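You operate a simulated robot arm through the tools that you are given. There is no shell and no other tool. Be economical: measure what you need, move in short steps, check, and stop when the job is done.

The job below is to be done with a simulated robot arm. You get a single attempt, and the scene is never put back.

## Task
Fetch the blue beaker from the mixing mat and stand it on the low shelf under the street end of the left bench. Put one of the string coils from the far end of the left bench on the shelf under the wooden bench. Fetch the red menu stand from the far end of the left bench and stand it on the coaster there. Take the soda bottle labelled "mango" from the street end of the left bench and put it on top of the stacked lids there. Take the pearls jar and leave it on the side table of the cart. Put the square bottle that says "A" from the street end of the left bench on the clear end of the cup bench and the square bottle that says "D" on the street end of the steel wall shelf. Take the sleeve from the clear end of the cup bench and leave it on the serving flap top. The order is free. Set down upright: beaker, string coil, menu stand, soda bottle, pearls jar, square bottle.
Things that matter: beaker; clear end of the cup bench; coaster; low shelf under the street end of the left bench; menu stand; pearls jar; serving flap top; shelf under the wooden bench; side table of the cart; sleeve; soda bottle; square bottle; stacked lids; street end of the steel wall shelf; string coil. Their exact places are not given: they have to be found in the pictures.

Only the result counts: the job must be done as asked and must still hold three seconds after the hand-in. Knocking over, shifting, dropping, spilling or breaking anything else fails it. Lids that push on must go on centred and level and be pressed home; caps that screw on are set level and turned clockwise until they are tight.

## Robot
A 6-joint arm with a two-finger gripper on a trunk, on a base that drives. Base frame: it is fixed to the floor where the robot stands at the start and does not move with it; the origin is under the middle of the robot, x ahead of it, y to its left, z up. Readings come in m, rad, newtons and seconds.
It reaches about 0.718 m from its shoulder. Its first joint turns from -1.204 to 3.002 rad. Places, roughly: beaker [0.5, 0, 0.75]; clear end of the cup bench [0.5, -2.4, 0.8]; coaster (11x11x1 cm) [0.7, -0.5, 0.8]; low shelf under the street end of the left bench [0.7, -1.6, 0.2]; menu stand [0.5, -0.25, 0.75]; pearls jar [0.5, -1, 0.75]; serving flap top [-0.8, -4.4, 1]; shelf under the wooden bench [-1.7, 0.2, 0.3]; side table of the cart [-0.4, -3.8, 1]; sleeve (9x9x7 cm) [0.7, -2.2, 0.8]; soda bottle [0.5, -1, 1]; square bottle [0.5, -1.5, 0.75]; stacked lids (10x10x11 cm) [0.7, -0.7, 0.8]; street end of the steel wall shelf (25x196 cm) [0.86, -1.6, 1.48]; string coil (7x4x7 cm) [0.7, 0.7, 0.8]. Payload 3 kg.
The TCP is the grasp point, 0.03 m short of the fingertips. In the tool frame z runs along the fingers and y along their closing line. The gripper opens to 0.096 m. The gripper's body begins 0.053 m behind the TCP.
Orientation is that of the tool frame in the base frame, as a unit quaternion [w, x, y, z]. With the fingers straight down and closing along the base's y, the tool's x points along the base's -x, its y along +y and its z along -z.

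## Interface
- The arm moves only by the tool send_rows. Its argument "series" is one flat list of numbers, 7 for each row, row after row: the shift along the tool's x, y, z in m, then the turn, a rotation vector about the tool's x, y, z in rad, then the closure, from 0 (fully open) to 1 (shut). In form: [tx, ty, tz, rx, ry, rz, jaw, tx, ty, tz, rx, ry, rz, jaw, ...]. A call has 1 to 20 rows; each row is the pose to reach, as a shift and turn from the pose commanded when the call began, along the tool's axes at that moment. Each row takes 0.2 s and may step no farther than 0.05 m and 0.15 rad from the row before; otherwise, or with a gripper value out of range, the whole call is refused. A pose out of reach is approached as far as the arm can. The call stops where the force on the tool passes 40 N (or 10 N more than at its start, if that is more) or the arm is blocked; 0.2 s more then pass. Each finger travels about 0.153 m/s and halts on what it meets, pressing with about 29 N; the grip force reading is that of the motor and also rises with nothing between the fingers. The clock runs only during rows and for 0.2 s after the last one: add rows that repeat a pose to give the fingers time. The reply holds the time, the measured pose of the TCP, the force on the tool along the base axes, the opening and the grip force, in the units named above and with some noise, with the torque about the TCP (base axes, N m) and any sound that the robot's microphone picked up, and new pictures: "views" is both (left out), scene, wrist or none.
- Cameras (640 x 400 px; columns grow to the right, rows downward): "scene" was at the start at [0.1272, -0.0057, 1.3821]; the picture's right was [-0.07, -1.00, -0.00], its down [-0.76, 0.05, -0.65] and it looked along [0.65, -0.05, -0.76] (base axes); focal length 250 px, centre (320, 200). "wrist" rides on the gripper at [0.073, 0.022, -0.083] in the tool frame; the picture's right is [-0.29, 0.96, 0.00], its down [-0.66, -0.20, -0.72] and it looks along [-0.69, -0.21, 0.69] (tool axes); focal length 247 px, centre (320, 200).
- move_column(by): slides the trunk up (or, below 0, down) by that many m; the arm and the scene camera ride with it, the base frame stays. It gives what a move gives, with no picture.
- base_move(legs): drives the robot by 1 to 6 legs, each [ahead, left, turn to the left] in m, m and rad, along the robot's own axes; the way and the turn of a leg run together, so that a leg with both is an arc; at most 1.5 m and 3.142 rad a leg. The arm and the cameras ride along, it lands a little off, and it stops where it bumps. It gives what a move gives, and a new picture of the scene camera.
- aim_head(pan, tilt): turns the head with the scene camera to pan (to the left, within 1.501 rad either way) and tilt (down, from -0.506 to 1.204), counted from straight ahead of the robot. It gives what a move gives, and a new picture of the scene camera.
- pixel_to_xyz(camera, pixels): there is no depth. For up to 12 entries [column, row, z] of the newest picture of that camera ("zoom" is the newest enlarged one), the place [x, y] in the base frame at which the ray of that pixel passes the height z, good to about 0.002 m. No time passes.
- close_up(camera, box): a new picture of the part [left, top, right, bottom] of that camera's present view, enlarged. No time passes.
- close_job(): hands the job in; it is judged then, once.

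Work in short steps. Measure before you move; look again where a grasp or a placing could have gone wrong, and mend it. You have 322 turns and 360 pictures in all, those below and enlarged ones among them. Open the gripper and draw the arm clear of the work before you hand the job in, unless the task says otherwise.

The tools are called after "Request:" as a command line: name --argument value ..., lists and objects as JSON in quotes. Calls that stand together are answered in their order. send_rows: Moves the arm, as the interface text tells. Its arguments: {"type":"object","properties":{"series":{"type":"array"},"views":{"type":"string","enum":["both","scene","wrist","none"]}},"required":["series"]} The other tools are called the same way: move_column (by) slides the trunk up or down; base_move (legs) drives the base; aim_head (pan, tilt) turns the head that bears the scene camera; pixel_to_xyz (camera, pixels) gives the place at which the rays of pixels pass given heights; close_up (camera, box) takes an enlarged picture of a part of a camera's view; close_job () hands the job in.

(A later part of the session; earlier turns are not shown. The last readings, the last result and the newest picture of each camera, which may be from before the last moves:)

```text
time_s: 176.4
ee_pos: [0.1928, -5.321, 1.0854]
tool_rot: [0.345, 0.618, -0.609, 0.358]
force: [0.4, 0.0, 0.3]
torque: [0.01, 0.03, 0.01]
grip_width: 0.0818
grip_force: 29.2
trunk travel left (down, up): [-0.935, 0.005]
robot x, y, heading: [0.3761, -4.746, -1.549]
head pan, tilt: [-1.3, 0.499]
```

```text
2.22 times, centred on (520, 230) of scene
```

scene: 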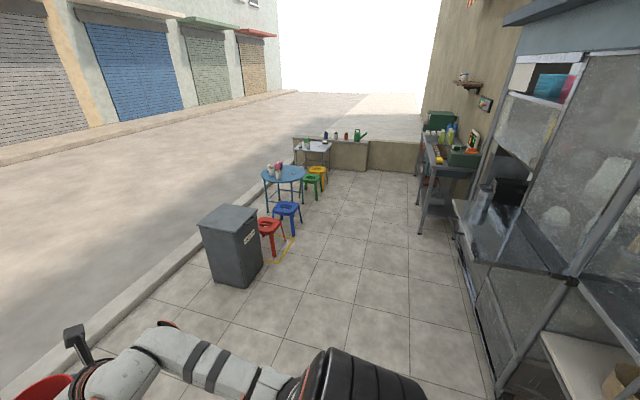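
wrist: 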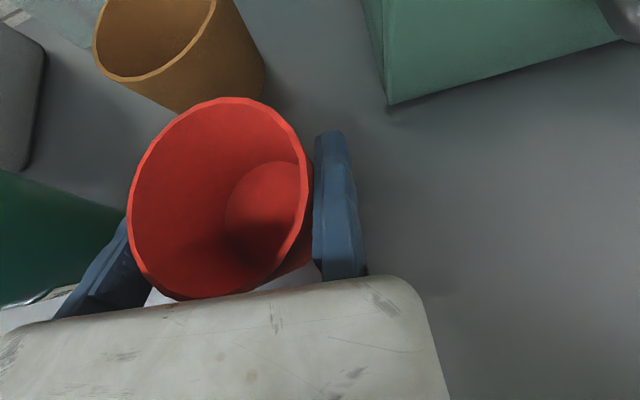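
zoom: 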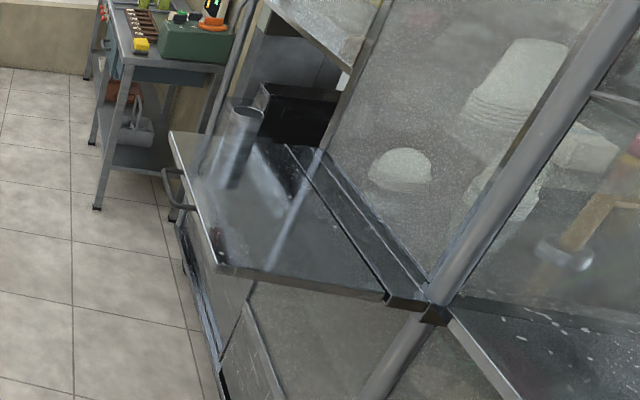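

The flap spans about x -0.5..-1.1, y -4.25..-4.48 at z≈1.0 with a metal tube near (-0.8,-4.41). I'll place the sleeve near (-0.63,-4.37), approaching from the street facing +y. I drive out, right, and turn about.

Request:
base_move --legs '[[0.38, 0, 0], [0, -1.27, 0], [0, 0, 3.12]]'

Request:
aim_head --pan -0.3 --tilt 0.7

```text
time_s: 192.1
ee_pos: [-0.694, -4.5808, 1.0851]
tool_rot: [-0.355, 0.615, 0.612, 0.349]
force: [-0.3, 0.2, 0.3]
torque: [0.02, 0.0, 0.01]
grip_width: 0.0796
grip_force: 28.8
trunk travel left (down, up): [-0.935, 0.005]
robot x, y, heading: [-0.8933, -5.1514, 1.569]
head pan, tilt: [-1.3, 0.499]
```

scene: 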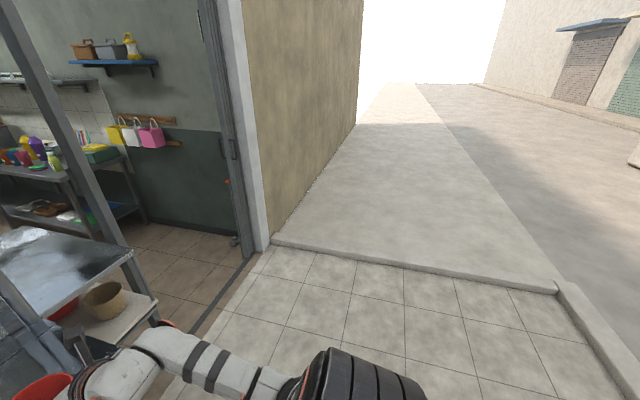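

```text
time_s: 193.4
ee_pos: [-0.6937, -4.5806, 1.0851]
tool_rot: [-0.354, 0.615, 0.612, 0.349]
force: [0.7, 0.0, -1.0]
torque: [-0.01, -0.04, 0.0]
grip_width: 0.0799
grip_force: 28.8
trunk travel left (down, up): [-0.935, 0.005]
robot x, y, heading: [-0.8936, -5.1505, 1.571]
head pan, tilt: [-0.3, 0.7]
```

scene: 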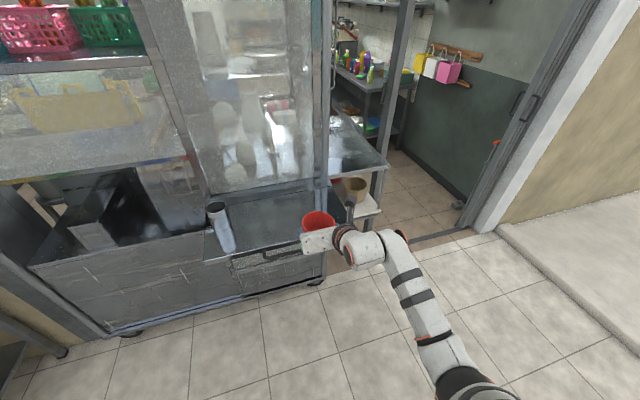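

I zoom at the flap and the held sleeve.

Request:
close_up --camera "scene" --box '[190, 170, 400, 300]'

Request:
close_up --camera "wrist" --box '[0, 0, 640, 400]'

```text
3.05 times, centred on (295, 235) of scene
```

zoom: 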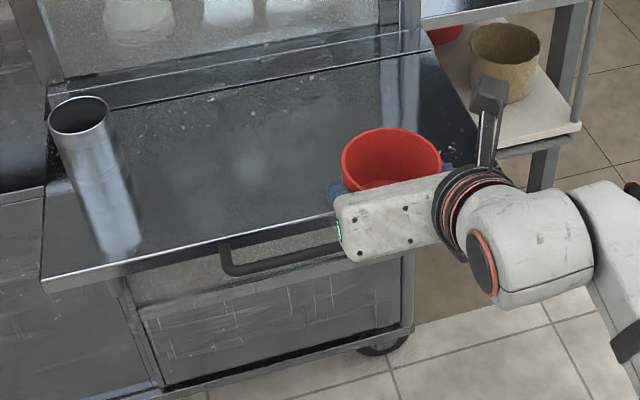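

```text
1.00 times, centred on (320, 200) of wrist (not enlarged: the box is as wide or as high as the picture)
```

zoom: 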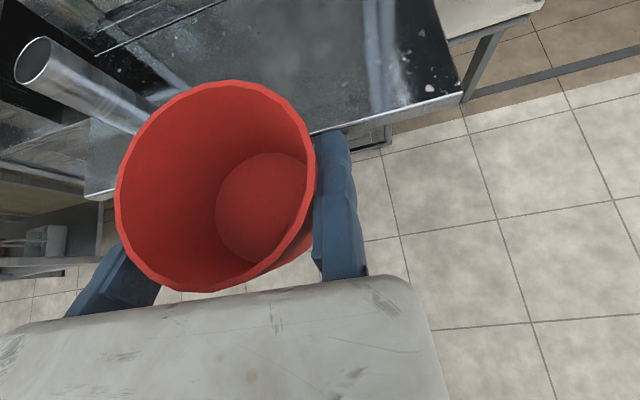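

Request:
pixel_to_xyz --camera "zoom" --pixels '[[88, 196, 0.9], [88, 196, 0.95], [88, 196, 1.0], [462, 92, 0.9], [462, 92, 0.95], [462, 92, 1.0], [120, 110, 0.95]]'

Request:
pixel_to_xyz --camera "scene" --pixels '[[203.8, 259, 0.9], [203.8, 259, 0.95], [203.8, 259, 1.0], [231, 252, 0.95], [231, 252, 1.0], [213, 205, 0.95]]'

```text
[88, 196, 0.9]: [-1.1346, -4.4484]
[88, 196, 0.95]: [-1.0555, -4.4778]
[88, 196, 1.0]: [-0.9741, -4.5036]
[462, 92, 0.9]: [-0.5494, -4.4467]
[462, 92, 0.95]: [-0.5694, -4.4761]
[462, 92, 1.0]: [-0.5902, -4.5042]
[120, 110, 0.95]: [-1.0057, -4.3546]
```

```text
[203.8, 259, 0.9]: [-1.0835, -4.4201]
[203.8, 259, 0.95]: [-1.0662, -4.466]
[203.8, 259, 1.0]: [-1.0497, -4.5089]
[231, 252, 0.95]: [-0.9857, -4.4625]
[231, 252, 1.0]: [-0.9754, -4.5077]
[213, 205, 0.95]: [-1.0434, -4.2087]
```

The flap is at z≈0.944, x -1.07..-0.57, y -4.47..-4.2; the tube is at its left end. I drive 0.22 m ahead so the sleeve is over the middle.

Request:
base_move --legs '[[0.22, 0, 0]]'

Request:
move_column --by -0.085

Request:
close_up --camera "scene" --box '[190, 130, 400, 290]'

```text
time_s: 195.1
ee_pos: [-0.6896, -4.3676, 1.0854]
tool_rot: [-0.354, 0.617, 0.61, 0.349]
force: [0.0, 0.9, -0.2]
torque: [-0.03, 0.03, 0.0]
grip_width: 0.0794
grip_force: 29.3
trunk travel left (down, up): [-0.935, 0.005]
robot x, y, heading: [-0.8926, -4.936, 1.566]
head pan, tilt: [-0.3, 0.7]
```

scene: 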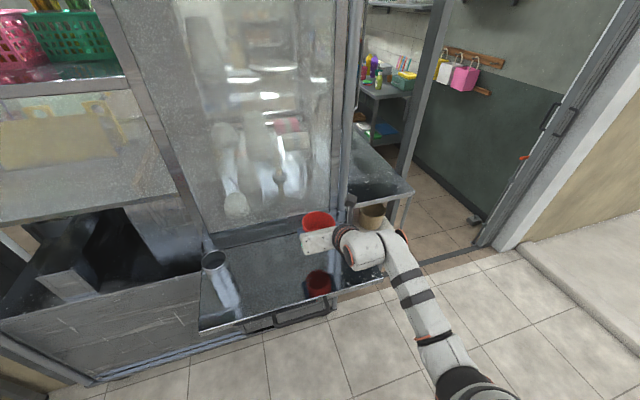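

```text
time_s: 196.3
ee_pos: [-0.6905, -4.3668, 1.0006]
tool_rot: [-0.353, 0.617, 0.611, 0.349]
force: [-0.1, -0.2, -0.4]
torque: [-0.01, -0.03, 0.01]
grip_width: 0.0801
grip_force: 28.5
trunk travel left (down, up): [-0.85, 0.09]
robot x, y, heading: [-0.8891, -4.9306, 1.567]
head pan, tilt: [-0.3, 0.7]
```

```text
2.50 times, centred on (295, 210) of scene
```

zoom: 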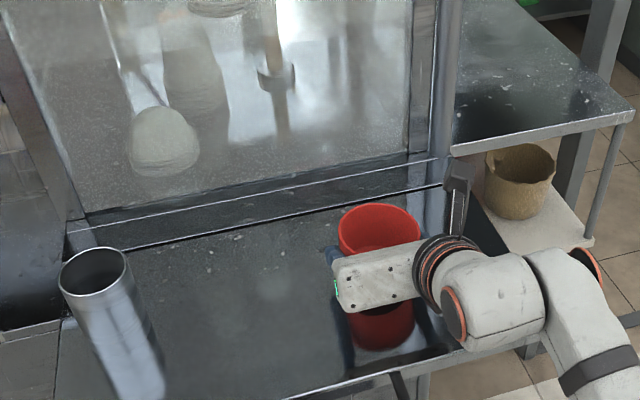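

The mirror image shows a small gap. I step down gently.

Request:
send_rows --series '[-0.0087, 0, 0.005, 0, 0, 0, 0.4, -0.0173, 0, 0.01, 0, 0, 0, 0.4]' --views "none"

Request:
close_up --camera "scene" --box '[260, 180, 380, 260]'

```text
time_s: 196.9
ee_pos: [-0.691, -4.3681, 0.9835]
tool_rot: [-0.356, 0.615, 0.61, 0.351]
force: [0.1, 1.1, 9.4]
torque: [0.18, 0.02, -0.01]
grip_width: 0.0795
grip_force: 28.9
trunk travel left (down, up): [-0.85, 0.09]
robot x, y, heading: [-0.8919, -4.934, 1.567]
head pan, tilt: [-0.3, 0.7]
```

```text
5.00 times, centred on (320, 220) of scene
```

zoom: 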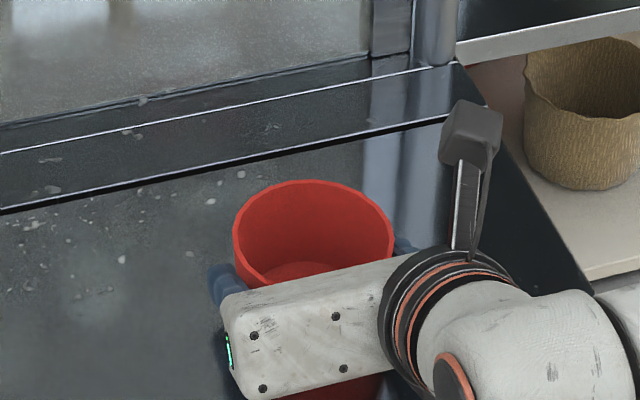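

Contact made. I open fully, centre the fingers round the sleeve and back out.

Request:
send_rows --series '[0, 0, 0, 0, 0, 0, 0.1, 0, 0, 0, 0, 0, 0, 0, 0, 0.006, 0, 0, 0, 0, 0, -0.02, 0.006, -0.0346, 0, 0, 0, 0, -0.04, 0.006, -0.069, 0, 0, 0, 0, -0.055, 0.006, -0.1, 0, 0, 0, 0]' --views "wrist"

```text
time_s: 198.3
ee_pos: [-0.6839, -4.4819, 0.9833]
tool_rot: [-0.355, 0.616, 0.612, 0.346]
force: [0.6, 1.2, 0.8]
torque: [0.02, -0.02, -0.01]
grip_width: 0.096
grip_force: 0.0
trunk travel left (down, up): [-0.85, 0.09]
robot x, y, heading: [-0.8884, -4.9349, 1.563]
head pan, tilt: [-0.3, 0.7]
```

wrist: 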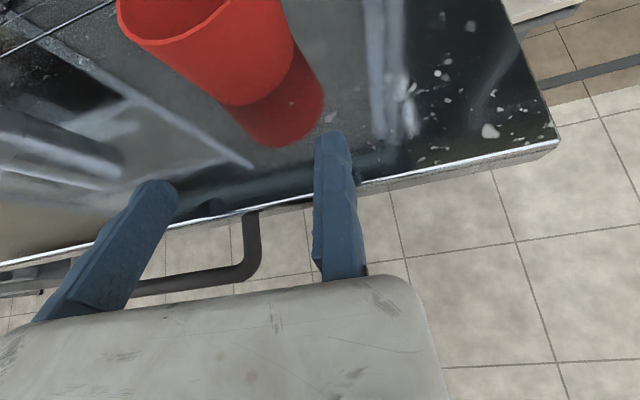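

The sleeve stands on the flap. I raise, back off and drive back in through the doorway.

Request:
move_column --by 0.085

Request:
base_move --legs '[[-0.2, 0, 0], [0, -1.15, 0]]'

Request:
aim_head --pan 0 --tilt 0.6

```text
time_s: 199.5
ee_pos: [-0.6846, -4.48, 1.0673]
tool_rot: [-0.355, 0.616, 0.612, 0.347]
force: [0.4, -0.1, 0.3]
torque: [0.0, -0.01, -0.02]
grip_width: 0.096
grip_force: 0.0
trunk travel left (down, up): [-0.935, 0.005]
robot x, y, heading: [-0.8871, -4.9354, 1.567]
head pan, tilt: [-0.3, 0.7]
```

```text
time_s: 206.5
ee_pos: [0.464, -4.6904, 1.0688]
tool_rot: [-0.354, 0.617, 0.611, 0.347]
force: [-0.4, -0.4, 0.9]
torque: [0.01, -0.02, -0.02]
grip_width: 0.0963
grip_force: 0.1
trunk travel left (down, up): [-0.935, 0.005]
robot x, y, heading: [0.2553, -5.1443, 1.561]
head pan, tilt: [-0.3, 0.7]
```

scene: 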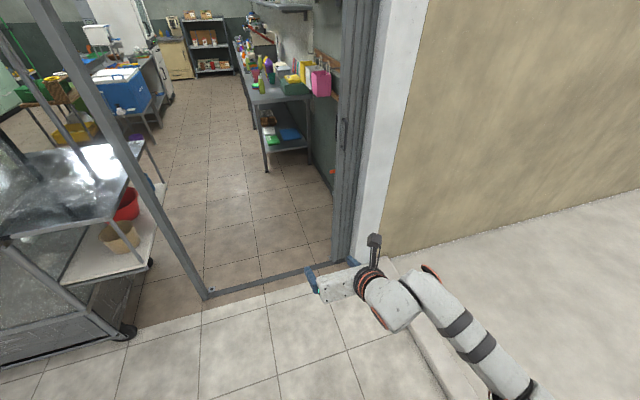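

```text
time_s: 207.3
ee_pos: [0.4645, -4.6903, 1.0695]
tool_rot: [-0.354, 0.616, 0.612, 0.347]
force: [-0.4, 0.8, -0.2]
torque: [0.01, 0.04, -0.04]
grip_width: 0.0961
grip_force: 0.1
trunk travel left (down, up): [-0.935, 0.005]
robot x, y, heading: [0.2589, -5.1438, 1.569]
head pan, tilt: [0.0, 0.6]
```

scene: 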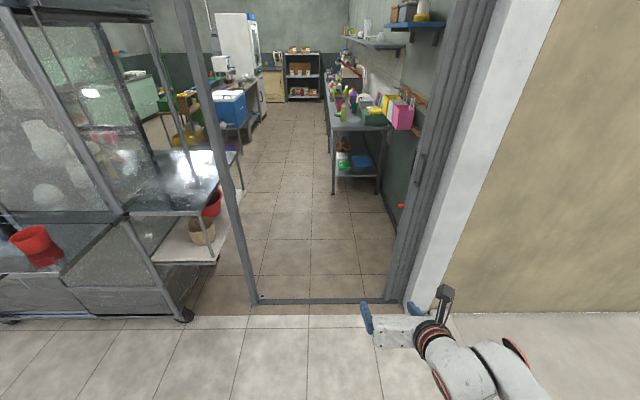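

I straighten the arm forward to be narrow, shift 4 cm left, and drive in.

Request:
send_rows --series '[0.018, -0.005, 0.032, 0, 0, 0, 0, 0.036, -0.01, 0.064, 0, 0, 0, 0, 0.055, -0.015, 0.095, 0, 0, 0, 0]' --views "none"

Request:
base_move --legs '[[0, 0.045, 0], [1.0, 0, 0], [0.85, 0, 0]]'

```text
time_s: 208.1
ee_pos: [0.4501, -4.5806, 1.0672]
tool_rot: [-0.353, 0.617, 0.612, 0.346]
force: [0.9, 0.2, 0.0]
torque: [0.0, -0.02, -0.02]
grip_width: 0.0958
grip_force: 0.1
trunk travel left (down, up): [-0.935, 0.005]
robot x, y, heading: [0.258, -5.1459, 1.56]
head pan, tilt: [0.0, 0.6]
```

```text
time_s: 217.9
ee_pos: [0.4257, -2.7427, 1.0674]
tool_rot: [-0.352, 0.62, 0.608, 0.35]
force: [-0.1, -0.1, 0.3]
torque: [0.03, -0.03, -0.01]
grip_width: 0.0959
grip_force: 0.0
trunk travel left (down, up): [-0.935, 0.005]
robot x, y, heading: [0.2294, -3.3029, 1.556]
head pan, tilt: [0.0, 0.6]
```

scene: 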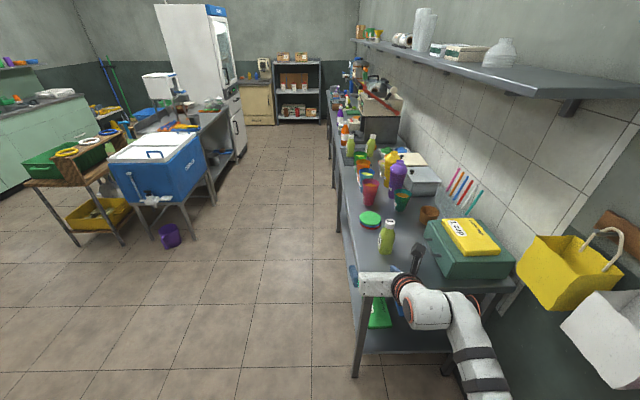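

Inside again. I shift left, turn to face the bench side, and drive up along the aisle to the pearls jar.

Request:
base_move --legs '[[0, 0.24, 0], [0, 0, -1.556], [0, 1.4, 0], [0, 1.3, 0]]'

Request:
aim_head --pan -0.6 --tilt 0.9

```text
time_s: 236.2
ee_pos: [0.5319, -0.7659, 1.0673]
tool_rot: [-0.013, 0.867, 0.01, 0.497]
force: [0.1, 0.9, 0.4]
torque: [0.0, -0.03, 0.01]
grip_width: 0.0961
grip_force: 0.1
trunk travel left (down, up): [-0.935, 0.005]
robot x, y, heading: [-0.0394, -0.5891, 0.03]
head pan, tilt: [0.0, 0.6]
```

scene: 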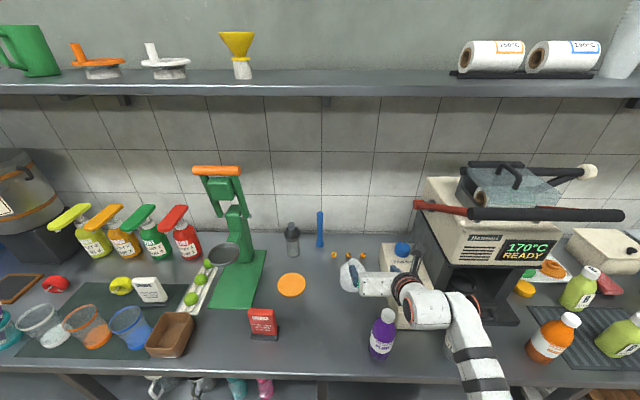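

```text
time_s: 237.2
ee_pos: [0.5318, -0.7666, 1.0673]
tool_rot: [-0.013, 0.868, 0.01, 0.497]
force: [0.0, 0.4, 0.3]
torque: [0.01, 0.01, 0.02]
grip_width: 0.0961
grip_force: 0.1
trunk travel left (down, up): [-0.935, 0.005]
robot x, y, heading: [-0.0432, -0.5928, 0.027]
head pan, tilt: [-0.6, 0.901]
```

scene: 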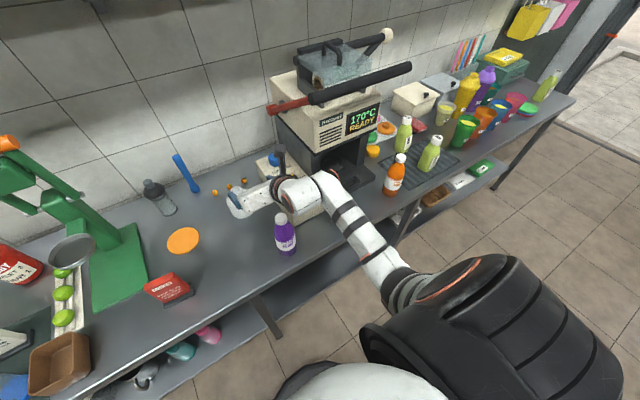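

The arm hides the jar, which I estimate at (0.47,-0.985). I back the base 0.08 m, straighten, and bring the hand to the right side above the jar's front.

Request:
base_move --legs '[[-0.08, -0.03, -0.027]]'

Request:
send_rows --series '[-0.01, 0.045, -0.015, 0, 0, 0, 0, -0.02, 0.09, -0.03, 0, 0, 0, 0, -0.03, 0.13, -0.045, 0, 0, 0, 0, -0.04, 0.17, -0.06, 0, 0, 0, 0, -0.045, 0.21, -0.07, 0, 0, 0, 0, -0.045, 0.24, -0.07, 0, 0, 0, 0]' --views "both"

```text
time_s: 238.3
ee_pos: [0.4509, -0.8123, 1.0668]
tool_rot: [-0.007, 0.868, -0.001, 0.496]
force: [0.2, 0.0, 0.4]
torque: [0.0, 0.01, 0.02]
grip_width: 0.0961
grip_force: 0.0
trunk travel left (down, up): [-0.935, 0.005]
robot x, y, heading: [-0.1164, -0.6246, -0.001]
head pan, tilt: [-0.6, 0.901]
```

scene: 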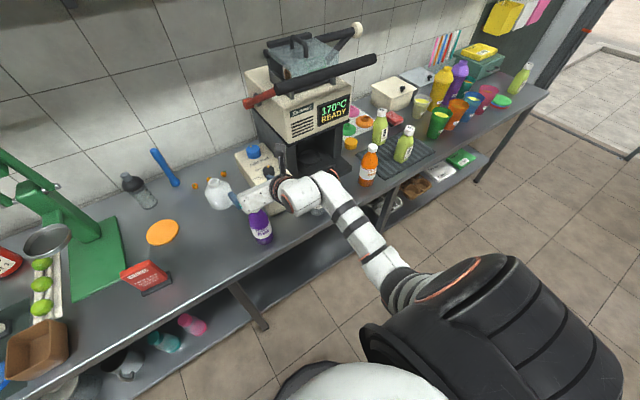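

```text
time_s: 239.7
ee_pos: [0.3641, -1.0546, 1.063]
tool_rot: [-0.007, 0.868, -0.001, 0.497]
force: [0.3, 0.2, -0.2]
torque: [0.01, 0.0, 0.02]
grip_width: 0.096
grip_force: 0.0
trunk travel left (down, up): [-0.935, 0.005]
robot x, y, heading: [-0.1148, -0.6258, 0.005]
head pan, tilt: [-0.6, 0.901]
```

scene: 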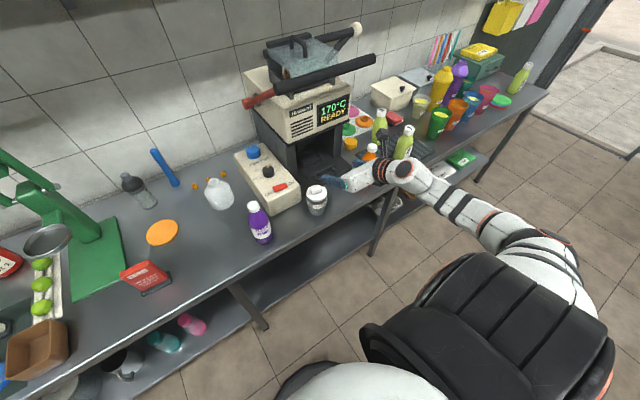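
wrist: 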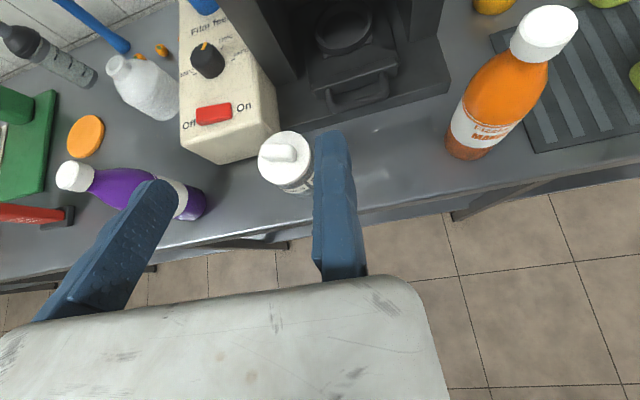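

I measure the jar from the wrist and scene views to fix its position and height.

Request:
pixel_to_xyz --camera "wrist" --pixels '[[285, 158, 0.88], [285, 158, 0.91], [258, 162, 0.89], [314, 158, 0.89], [300, 194, 0.79], [268, 178, 0.85], [240, 164, 0.79], [280, 130, 0.79], [207, 205, 0.79], [455, 158, 0.79], [490, 155, 0.79], [548, 30, 1.0]]'

Request:
pixel_to_xyz --camera "scene" --pixels '[[317, 191, 0.88], [317, 191, 0.91], [317, 214, 0.79], [307, 196, 0.87], [328, 196, 0.87], [261, 244, 0.79]]'

Request:
close_up --camera "scene" --box '[230, 130, 410, 250]'

```text
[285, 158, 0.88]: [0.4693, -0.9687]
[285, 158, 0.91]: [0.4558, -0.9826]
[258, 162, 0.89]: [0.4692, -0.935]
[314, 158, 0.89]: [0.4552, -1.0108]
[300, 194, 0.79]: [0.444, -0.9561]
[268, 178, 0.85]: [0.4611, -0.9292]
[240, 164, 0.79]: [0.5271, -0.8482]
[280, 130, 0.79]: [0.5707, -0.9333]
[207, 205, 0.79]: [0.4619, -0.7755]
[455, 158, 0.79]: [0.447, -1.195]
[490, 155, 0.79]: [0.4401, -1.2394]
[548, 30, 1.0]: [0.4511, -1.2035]
```

```text
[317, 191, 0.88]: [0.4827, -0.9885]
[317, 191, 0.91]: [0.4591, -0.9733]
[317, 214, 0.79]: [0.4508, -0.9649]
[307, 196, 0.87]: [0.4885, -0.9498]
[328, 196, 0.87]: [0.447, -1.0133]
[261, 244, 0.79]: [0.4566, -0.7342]
```

```text
3.33 times, centred on (320, 190) of scene
```

zoom: 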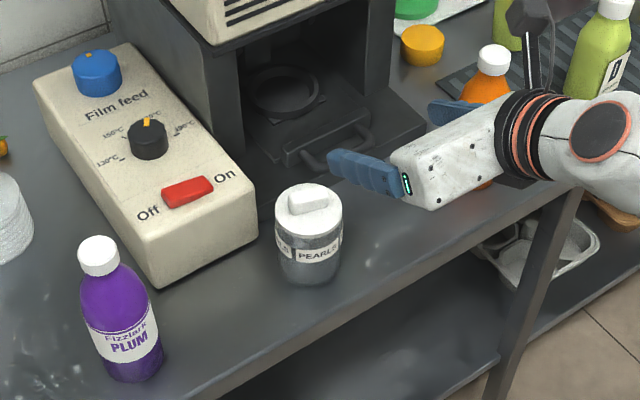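

Jar: centre ≈(0.475,-0.975), 7.6 cm wide, body z 0.79–0.87. I align y to -1.018 and lower the trunk 0.225 m in front of it.

Request:
send_rows --series '[0, -0.037, 0, 0, 0, 0, 0]' --views "none"

Request:
move_column --by -0.225

Request:
close_up --camera "wrist" --box '[0, 0, 640, 400]'

```text
time_s: 240.1
ee_pos: [0.3645, -1.0147, 1.0639]
tool_rot: [-0.005, 0.868, -0.002, 0.496]
force: [0.3, -0.3, 0.1]
torque: [0.0, 0.01, -0.02]
grip_width: 0.0962
grip_force: 0.1
trunk travel left (down, up): [-0.935, 0.005]
robot x, y, heading: [-0.117, -0.6216, -0.001]
head pan, tilt: [-0.6, 0.901]
```

```text
time_s: 242.4
ee_pos: [0.3632, -1.0153, 0.8387]
tool_rot: [-0.006, 0.868, -0.002, 0.496]
force: [0.4, 0.6, -1.2]
torque: [-0.03, 0.05, 0.02]
grip_width: 0.0962
grip_force: 0.0
trunk travel left (down, up): [-0.71, 0.23]
robot x, y, heading: [-0.1176, -0.6231, -0.003]
head pan, tilt: [-0.6, 0.901]
```

```text
1.00 times, centred on (320, 200) of wrist (not enlarged: the box is as wide or as high as the picture)
```

zoom: 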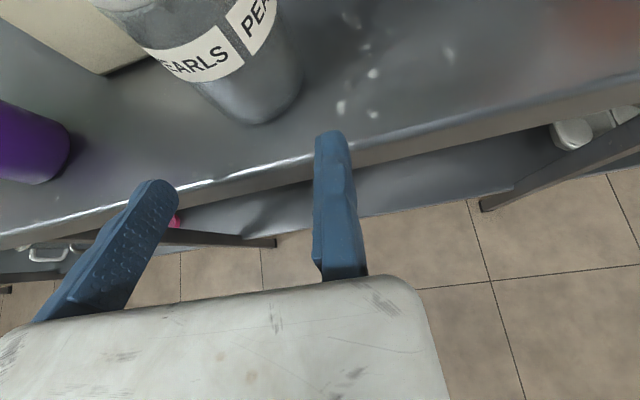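

Fingers clear the bench edge. I advance 0.11 m to the jar.

Request:
send_rows --series '[0.019, -0.001, 0.0323, 0, 0, 0, 0, 0.0373, -0.001, 0.0647, 0, 0, 0, 0, 0.056, -0.001, 0.097, 0, 0, 0, 0]' --views "wrist"

```text
time_s: 243.2
ee_pos: [0.4781, -1.013, 0.8337]
tool_rot: [-0.008, 0.869, 0.001, 0.494]
force: [-0.1, -0.6, 0.2]
torque: [0.0, -0.07, 0.0]
grip_width: 0.096
grip_force: 0.1
trunk travel left (down, up): [-0.71, 0.23]
robot x, y, heading: [-0.1165, -0.6222, -0.003]
head pan, tilt: [-0.6, 0.901]
```

wrist: 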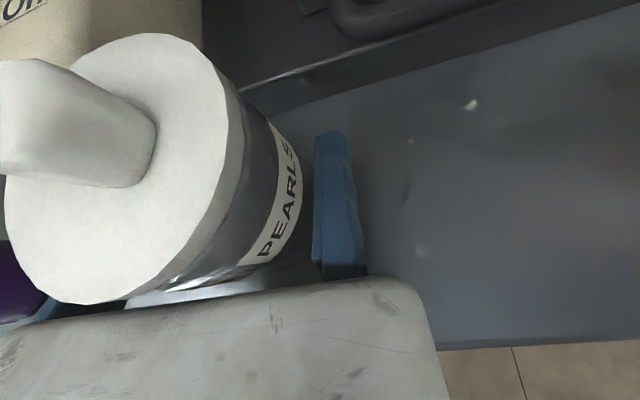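

The jar is between the fingers. I close on it and lift with the trunk.

Request:
send_rows --series '[0, 0, 0, 0, 0, 0, 0.2, 0, 0, 0, 0, 0, 0, 0.4, 0, 0, 0, 0, 0, 0, 0.5, 0, 0, 0, 0, 0, 0, 0.5]' --views "none"

Request:
move_column --by 0.23

Request:
close_up --camera "scene" --box '[230, 110, 410, 230]'

```text
time_s: 244.2
ee_pos: [0.4775, -1.0134, 0.8354]
tool_rot: [-0.007, 0.868, -0.001, 0.496]
force: [1.9, -0.6, 1.6]
torque: [-0.17, -0.04, 0.01]
grip_width: 0.0711
grip_force: 29.3
trunk travel left (down, up): [-0.71, 0.23]
robot x, y, heading: [-0.1136, -0.6206, 0.0]
head pan, tilt: [-0.6, 0.901]
```

```text
time_s: 246.7
ee_pos: [0.4777, -1.0137, 1.0633]
tool_rot: [-0.008, 0.869, -0.001, 0.495]
force: [-0.2, -0.4, -4.2]
torque: [-0.19, -0.02, 0.04]
grip_width: 0.0706
grip_force: 28.7
trunk travel left (down, up): [-0.94, 0.0]
robot x, y, heading: [-0.1161, -0.6239, -0.001]
head pan, tilt: [-0.6, 0.901]
```

```text
3.33 times, centred on (320, 170) of scene
```

zoom: 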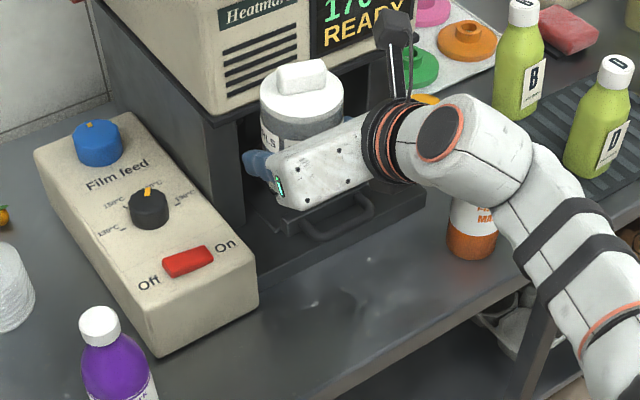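

Jar held and lifted. I back off 0.2 m from the bench, then drive toward the street end in the aisle.

Request:
base_move --legs '[[-0.18, 0, 0], [0, -1.2, 0], [0, -0.9, 0]]'

Request:
aim_head --pan -1.4 --tilt 0.6

```text
time_s: 258.2
ee_pos: [0.2883, -3.1107, 1.0644]
tool_rot: [-0.008, 0.868, 0.0, 0.496]
force: [0.4, 0.5, -4.4]
torque: [-0.18, 0.01, 0.02]
grip_width: 0.0707
grip_force: 28.9
trunk travel left (down, up): [-0.94, 0.0]
robot x, y, heading: [-0.3072, -2.719, 0.005]
head pan, tilt: [-0.6, 0.901]
```

scene: 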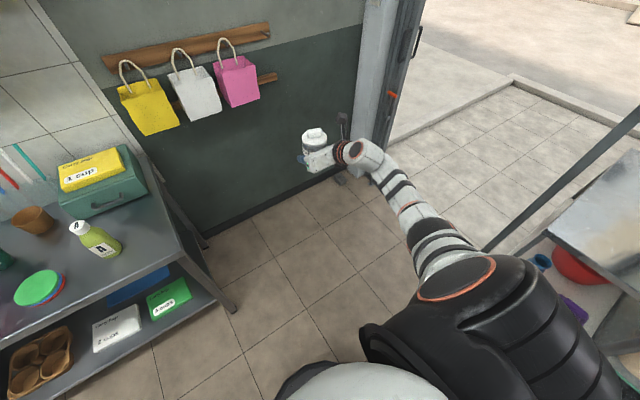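

```text
time_s: 259.3
ee_pos: [0.2885, -3.1108, 1.0633]
tool_rot: [-0.007, 0.869, 0.0, 0.495]
force: [-0.2, -1.0, -3.8]
torque: [-0.16, 0.0, -0.01]
grip_width: 0.0708
grip_force: 28.5
trunk travel left (down, up): [-0.94, 0.0]
robot x, y, heading: [-0.3092, -2.7223, -0.003]
head pan, tilt: [-1.4, 0.6]
```

scene: 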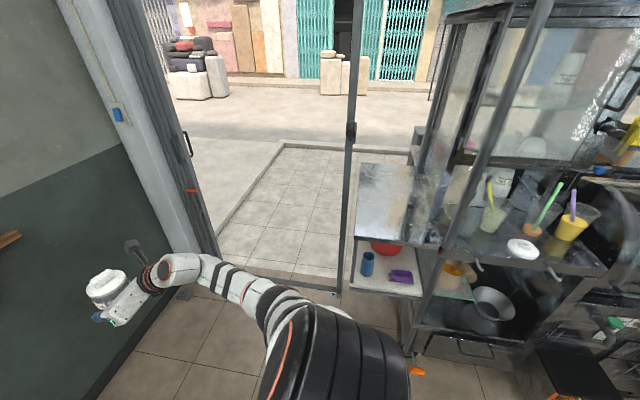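

I straighten the arm ahead, move the base 0.12 m toward +x, and turn right to face the side table.

Request:
send_rows --series '[0, -0.045, 0, 0, 0, 0, 0.5, 0, -0.09, 0, 0, 0, 0, 0.5, 0, -0.135, 0, 0, 0, 0, 0.5, 0, -0.17, 0, 0, 0, 0, 0.5]' --views "none"

Request:
base_move --legs '[[0.12, 0.1, 0], [0, 0, -1.57]]'

Request:
aim_head --pan -0.2 --tilt 0.7

Request:
close_up --camera "wrist" --box '[0, 0, 640, 400]'

```text
time_s: 260.3
ee_pos: [0.2848, -2.9372, 1.0679]
tool_rot: [-0.006, 0.868, -0.001, 0.496]
force: [-0.3, 0.0, -3.9]
torque: [-0.18, 0.03, -0.03]
grip_width: 0.0708
grip_force: 28.8
trunk travel left (down, up): [-0.94, 0.0]
robot x, y, heading: [-0.3085, -2.7138, 0.0]
head pan, tilt: [-1.4, 0.6]
```

```text
time_s: 265.5
ee_pos: [-0.3931, -3.2174, 1.0657]
tool_rot: [0.341, 0.621, -0.607, 0.36]
force: [0.3, 0.3, -4.5]
torque: [0.0, 0.14, 0.0]
grip_width: 0.0707
grip_force: 29.1
trunk travel left (down, up): [-0.94, 0.0]
robot x, y, heading: [-0.1856, -2.617, -1.555]
head pan, tilt: [-1.4, 0.6]
```

scene: 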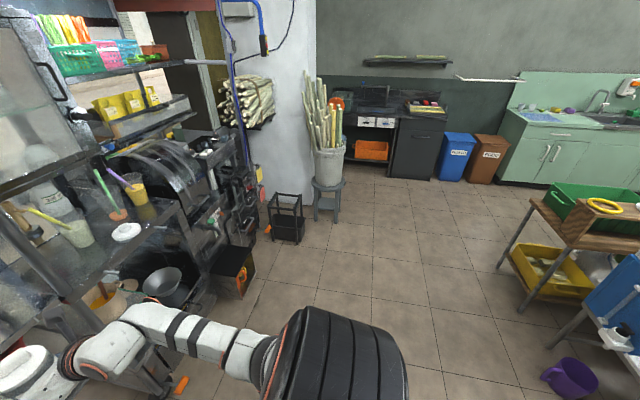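

```text
time_s: 266.9
ee_pos: [-0.3929, -3.2172, 1.0661]
tool_rot: [0.342, 0.62, -0.608, 0.359]
force: [-0.7, 0.8, -4.6]
torque: [0.01, 0.16, 0.01]
grip_width: 0.0703
grip_force: 29.3
trunk travel left (down, up): [-0.94, 0.0]
robot x, y, heading: [-0.1847, -2.6197, -1.552]
head pan, tilt: [-0.201, 0.7]
```

scene: 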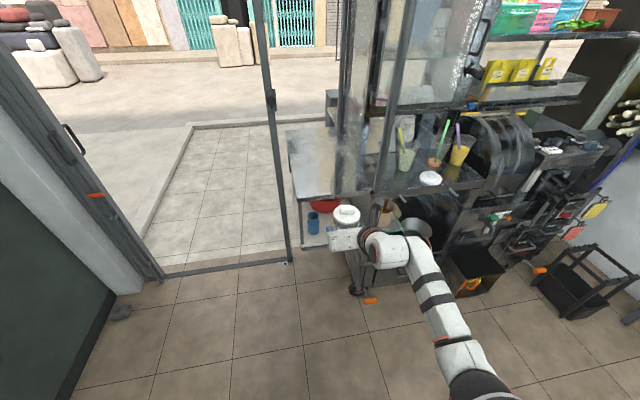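

```text
1.00 times, centred on (320, 200) of wrist (not enlarged: the box is as wide or as high as the picture)
```

zoom: 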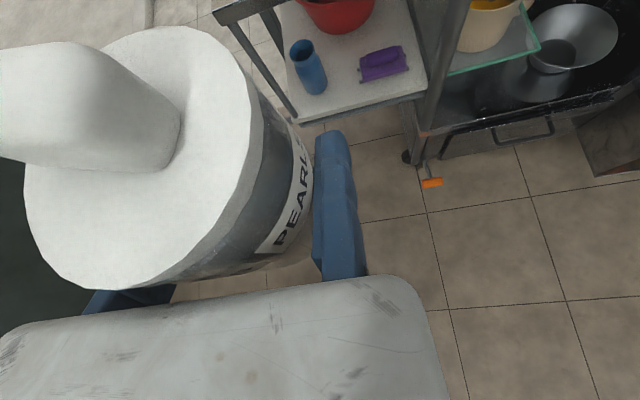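

I zoom on the side table to find its corners for triangulation.

Request:
close_up --camera "scene" --box '[260, 100, 420, 240]'

Request:
pixel_to_xyz --camera "zoom" --pixels '[[100, 100, 1.0]]'

```text
2.86 times, centred on (340, 170) of scene
```

zoom: 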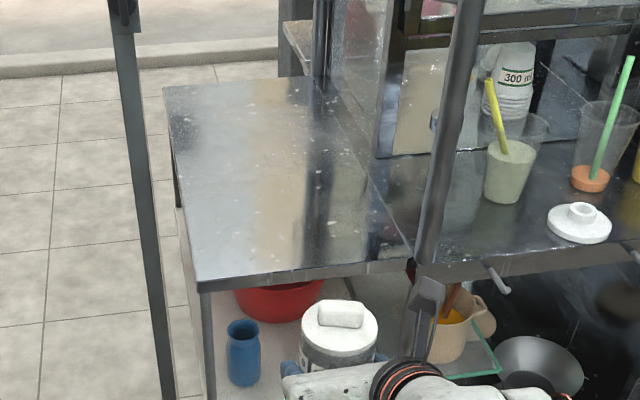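

```text
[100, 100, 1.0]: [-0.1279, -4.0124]
```

Request:
pixel_to_xyz --camera "zoom" --pixels '[[197, 281, 0.85], [197, 281, 0.9], [197, 281, 0.95], [197, 281, 1.0], [410, 258, 0.9], [410, 258, 0.95], [163, 88, 0.9], [163, 88, 0.95], [318, 78, 0.95]]'

Request:
close_up --camera "wrist" --box '[160, 0, 360, 125]'

```text
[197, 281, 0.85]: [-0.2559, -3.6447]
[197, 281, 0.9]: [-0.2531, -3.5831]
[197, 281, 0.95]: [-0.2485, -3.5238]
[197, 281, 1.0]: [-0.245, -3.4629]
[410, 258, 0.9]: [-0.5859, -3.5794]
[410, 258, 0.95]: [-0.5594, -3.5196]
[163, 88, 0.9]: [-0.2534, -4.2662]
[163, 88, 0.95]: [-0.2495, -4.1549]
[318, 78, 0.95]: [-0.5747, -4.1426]
```

```text
3.20 times, centred on (260, 62) of wrist
```

zoom: 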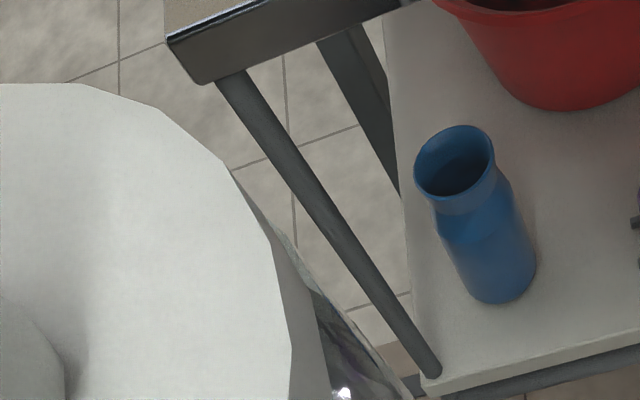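

Now I query the same corner (zoomed wrist (166,38) top edge) at several heights.

Request:
pixel_to_xyz --camera "zoom" --pixels '[[166, 38, 0.8], [166, 38, 0.85], [166, 38, 0.9], [166, 38, 0.95], [166, 38, 1.0]]'

```text
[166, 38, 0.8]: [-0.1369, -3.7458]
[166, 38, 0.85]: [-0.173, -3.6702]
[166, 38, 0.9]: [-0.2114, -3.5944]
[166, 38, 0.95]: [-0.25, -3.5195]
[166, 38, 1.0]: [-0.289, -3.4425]
```

The table top is at z≈0.948, x -0.25..-0.56, y -3.52..-4.15. I drive 0.44 m ahead so the jar comes over it, at about (-0.34,-3.66).

Request:
base_move --legs '[[0.2, 0.01, 0], [0.24, 0, 0]]'

Request:
aim_head --pan -0.3 --tilt 0.9

Request:
close_up --camera "wrist" --box '[0, 0, 640, 400]'

```text
time_s: 269.8
ee_pos: [-0.381, -3.648, 1.0671]
tool_rot: [0.344, 0.617, -0.611, 0.358]
force: [-0.1, 0.6, -4.4]
torque: [0.0, 0.15, 0.0]
grip_width: 0.0709
grip_force: 29.3
trunk travel left (down, up): [-0.94, 0.0]
robot x, y, heading: [-0.169, -3.0522, -1.558]
head pan, tilt: [-0.201, 0.7]
```

scene: 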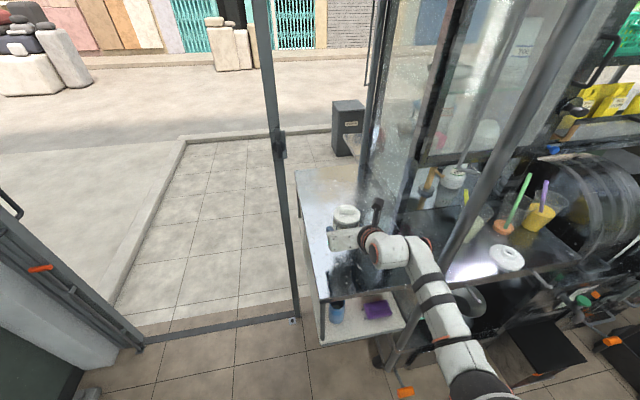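

```text
time_s: 270.6
ee_pos: [-0.381, -3.6497, 1.0654]
tool_rot: [0.342, 0.619, -0.61, 0.358]
force: [0.3, -0.4, -4.1]
torque: [-0.01, 0.15, 0.01]
grip_width: 0.0706
grip_force: 28.9
trunk travel left (down, up): [-0.94, 0.0]
robot x, y, heading: [-0.1678, -3.0559, -1.559]
head pan, tilt: [-0.3, 0.901]
```

scene: 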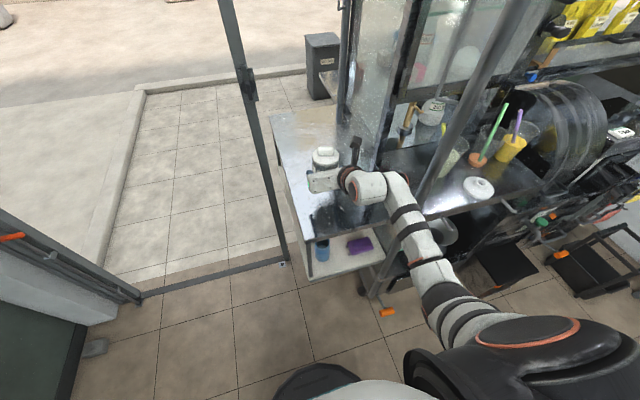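

```text
1.00 times, centred on (320, 200) of wrist (not enlarged: the box is as wide or as high as the picture)
```

zoom: 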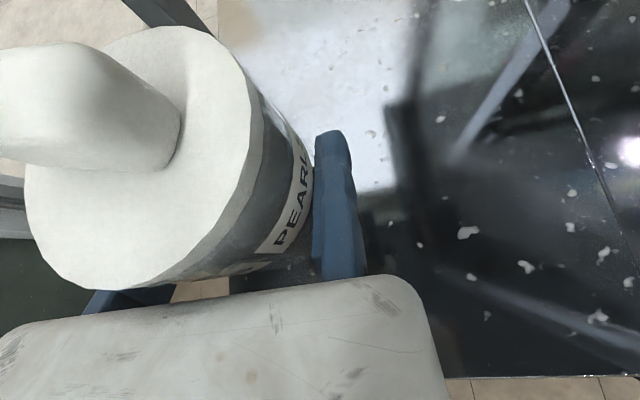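

The jar is over the table. I lower the trunk 0.06 m and step down to contact.

Request:
move_column --by -0.062

Request:
send_rows --series '[-0.0043, 0, 0.0025, 0, 0, 0, 0.5, -0.0087, 0, 0.005, 0, 0, 0, 0.5]' --views "none"

```text
time_s: 271.6
ee_pos: [-0.3811, -3.6488, 1.0045]
tool_rot: [0.344, 0.617, -0.611, 0.357]
force: [0.0, 0.8, -3.6]
torque: [0.03, 0.2, -0.02]
grip_width: 0.0708
grip_force: 28.9
trunk travel left (down, up): [-0.878, 0.062]
robot x, y, heading: [-0.1704, -3.0531, -1.558]
head pan, tilt: [-0.3, 0.901]
```

```text
time_s: 272.2
ee_pos: [-0.3806, -3.6489, 0.9938]
tool_rot: [0.342, 0.619, -0.61, 0.358]
force: [0.4, -0.8, -4.3]
torque: [-0.01, 0.11, -0.02]
grip_width: 0.0708
grip_force: 29.2
trunk travel left (down, up): [-0.878, 0.062]
robot x, y, heading: [-0.1672, -3.0545, -1.565]
head pan, tilt: [-0.3, 0.901]
```

Request:
send_rows --series '[-0.0035, 0, 0.002, 0, 0, 0, 0.5, -0.0061, 0, 0.0035, 0, 0, 0, 0.5]' --views "none"

```text
time_s: 272.8
ee_pos: [-0.38, -3.6493, 0.9862]
tool_rot: [0.342, 0.619, -0.61, 0.357]
force: [0.0, 0.0, -4.4]
torque: [0.04, 0.19, 0.01]
grip_width: 0.0708
grip_force: 29.2
trunk travel left (down, up): [-0.878, 0.062]
robot x, y, heading: [-0.1711, -3.0527, -1.557]
head pan, tilt: [-0.3, 0.901]
```

Not yet in contact; I continue down in small rows.

Request:
send_rows --series '[-0.0026, 0, 0.0015, 0, 0, 0, 0.5, -0.0052, 0, 0.003, 0, 0, 0, 0.5]' --views "none"

Request:
close_up --camera "scene" --box '[260, 100, 420, 260]'

```text
time_s: 273.4
ee_pos: [-0.3817, -3.6489, 0.9863]
tool_rot: [0.346, 0.616, -0.609, 0.36]
force: [-1.8, -3.8, 10.1]
torque: [0.1, 0.15, 0.01]
grip_width: 0.0705
grip_force: 28.8
trunk travel left (down, up): [-0.878, 0.062]
robot x, y, heading: [-0.1688, -3.0524, -1.559]
head pan, tilt: [-0.3, 0.901]
```

```text
2.50 times, centred on (340, 180) of scene
```

zoom: 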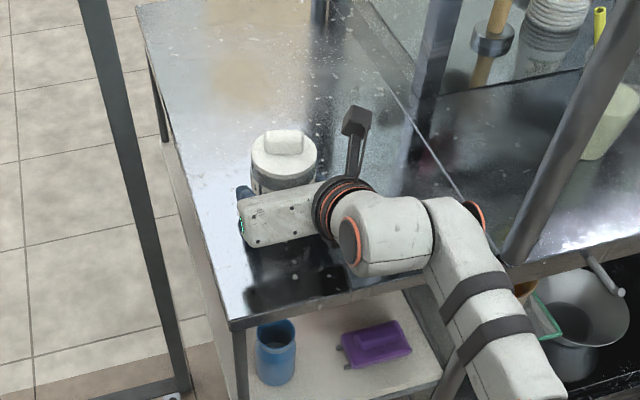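

Contact at 10 N, jar upright on the table. I open and back out.

Request:
send_rows --series '[0, 0, 0, 0, 0, 0, 0.25, 0, 0, 0, 0, 0, 0, 0.0, 0, 0.003, 0, 0, 0, 0, 0.0, 0, 0.006, 0, 0, 0, 0, 0.0, -0.02, 0.006, -0.0346, 0, 0, 0, 0, -0.04, 0.006, -0.069, 0, 0, 0, 0, -0.06, 0.006, -0.104, 0, 0, 0, 0]' --views "wrist"

```text
time_s: 275.0
ee_pos: [-0.3888, -3.5262, 0.9832]
tool_rot: [0.344, 0.617, -0.61, 0.359]
force: [-0.2, -0.2, -0.8]
torque: [-0.02, 0.0, 0.06]
grip_width: 0.0961
grip_force: 0.1
trunk travel left (down, up): [-0.878, 0.062]
robot x, y, heading: [-0.1704, -3.0577, -1.553]
head pan, tilt: [-0.3, 0.901]
```

wrist: 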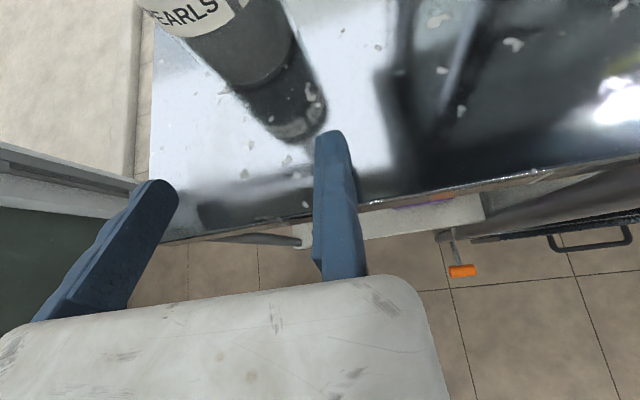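

The jar stands on the side table. Next bottle D. I back off, raise, turn to face the bench and look at the wall shelf's street end.

Request:
move_column --by 0.06

Request:
base_move --legs '[[-0.45, 0, 0], [0, 0, 1.553]]'

Request:
aim_head --pan 0.1 --tilt 0.05

```text
time_s: 276.0
ee_pos: [-0.3897, -3.5277, 1.0425]
tool_rot: [0.343, 0.618, -0.611, 0.358]
force: [0.1, -0.5, -0.1]
torque: [-0.01, 0.02, -0.01]
grip_width: 0.0962
grip_force: 0.1
trunk travel left (down, up): [-0.938, 0.002]
robot x, y, heading: [-0.1647, -3.056, -1.562]
head pan, tilt: [-0.3, 0.901]
```

```text
time_s: 282.5
ee_pos: [0.2975, -2.824, 1.043]
tool_rot: [-0.01, 0.868, 0.005, 0.496]
force: [-0.6, 0.8, 0.1]
torque: [0.01, 0.01, -0.02]
grip_width: 0.0961
grip_force: 0.1
trunk travel left (down, up): [-0.938, 0.002]
robot x, y, heading: [-0.176, -2.6048, 0.015]
head pan, tilt: [-0.3, 0.901]
```

scene: 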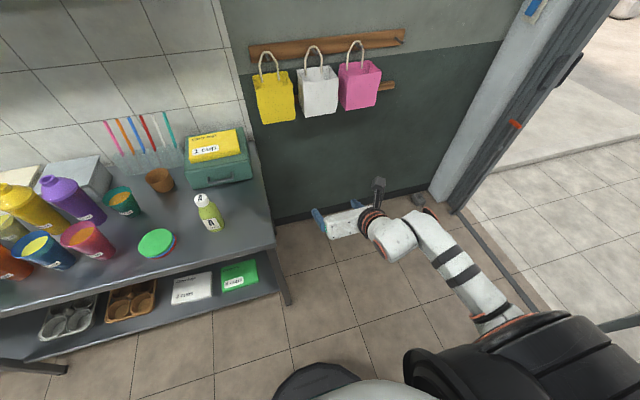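

```text
time_s: 283.7
ee_pos: [0.2977, -2.8239, 1.0426]
tool_rot: [-0.01, 0.868, 0.005, 0.496]
force: [-1.7, -0.2, 0.0]
torque: [0.03, 0.02, 0.03]
grip_width: 0.096
grip_force: 0.0
trunk travel left (down, up): [-0.938, 0.002]
robot x, y, heading: [-0.1753, -2.6022, 0.014]
head pan, tilt: [0.099, 0.051]
```

scene: 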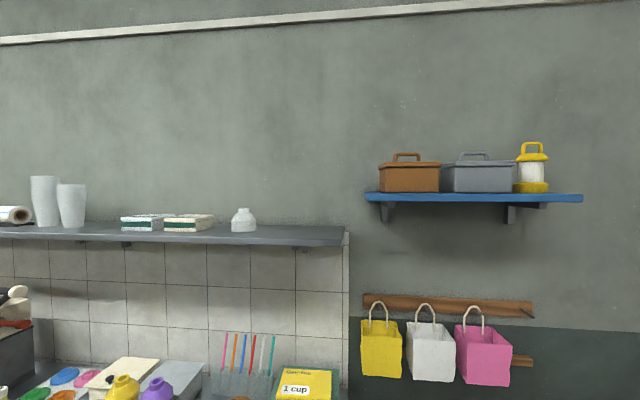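

I measure the shelf end: front corner (347,240), back corner (345,226), dome base (243,232).

Request:
pixel_to_xyz --camera "scene" --pixels '[[347, 240, 1.46], [347, 240, 1.48], [345, 226, 1.48], [243, 233, 1.48], [256, 232, 1.48], [190, 231, 1.48], [60, 228, 1.48]]'

Request:
close_up --camera "scene" --box '[100, 190, 380, 280]'

```text
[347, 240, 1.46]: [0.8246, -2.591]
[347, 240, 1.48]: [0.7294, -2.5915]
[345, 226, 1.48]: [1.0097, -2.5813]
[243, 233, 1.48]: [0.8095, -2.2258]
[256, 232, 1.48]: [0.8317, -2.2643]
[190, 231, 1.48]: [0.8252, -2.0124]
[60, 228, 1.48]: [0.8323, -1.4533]
```

```text
2.29 times, centred on (240, 235) of scene
```

zoom: 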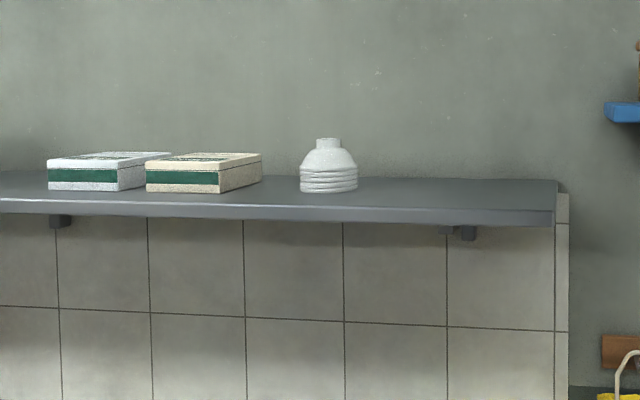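

The shelf's free spot is y≈-2.42, z≈1.48, front edge x≈0.735. Before grasping D I test the reach: turn the fingers horizontal and raise the hand here in free space.

Request:
send_rows --series '[0, 0, 0, 0, 0.131, 0, 0, 0, 0, 0, 0, 0.262, 0, 0, 0, 0, 0, 0, 0.393, 0, 0, 0, 0, 0, 0, 0.5236, 0, 0]' --views "none"

Request:
send_rows --series '[0.045, 0.01, 0.01, 0, 0, 0, 0, 0.09, 0.02, 0.02, 0, 0, 0, 0, 0.135, 0.03, 0.03, 0, 0, 0, 0, 0.18, 0.04, 0.04, 0, 0, 0, 0, 0.225, 0.05, 0.05, 0, 0, 0, 0, 0.27, 0.06, 0.06, 0, 0, 0, 0, 0.315, 0.07, 0.07, 0, 0, 0, 0, 0.36, 0.08, 0.08, 0, 0, 0, 0, 0.405, 0.09, 0.09, 0, 0, 0, 0, 0.45, 0.1, 0.1, 0, 0, 0, 0, 0.495, 0.11, 0.11, 0, 0, 0, 0]' --views "scene"

```text
time_s: 284.7
ee_pos: [0.2974, -2.8245, 1.0434]
tool_rot: [-0.011, 0.709, 0.003, 0.705]
force: [-0.2, -0.1, -0.5]
torque: [-0.01, 0.01, 0.0]
grip_width: 0.096
grip_force: 0.1
out of reach, approached as far as the arm can: row 1, 2, 3
trunk travel left (down, up): [-0.938, 0.002]
robot x, y, heading: [-0.1751, -2.6034, 0.006]
head pan, tilt: [0.099, 0.051]
```

```text
time_s: 287.1
ee_pos: [0.399, -2.9353, 1.5282]
tool_rot: [-0.012, 0.711, 0.001, 0.704]
force: [-0.6, -0.8, 0.5]
torque: [-0.02, 0.01, -0.04]
grip_width: 0.096
grip_force: 0.0
out of reach, approached as far as the arm can: row 3, 4, 11
trunk travel left (down, up): [-0.938, 0.002]
robot x, y, heading: [-0.177, -2.6042, 0.007]
head pan, tilt: [0.099, 0.051]
```

scene: 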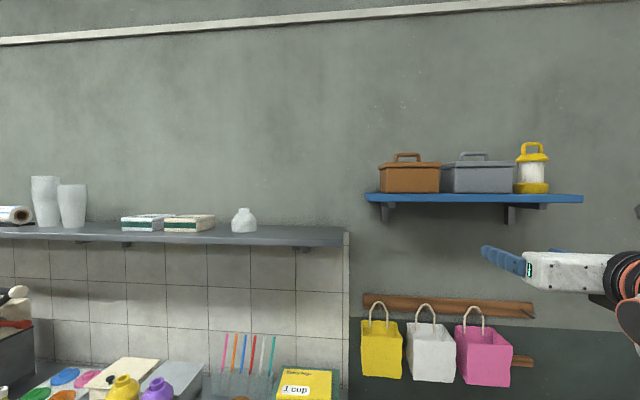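

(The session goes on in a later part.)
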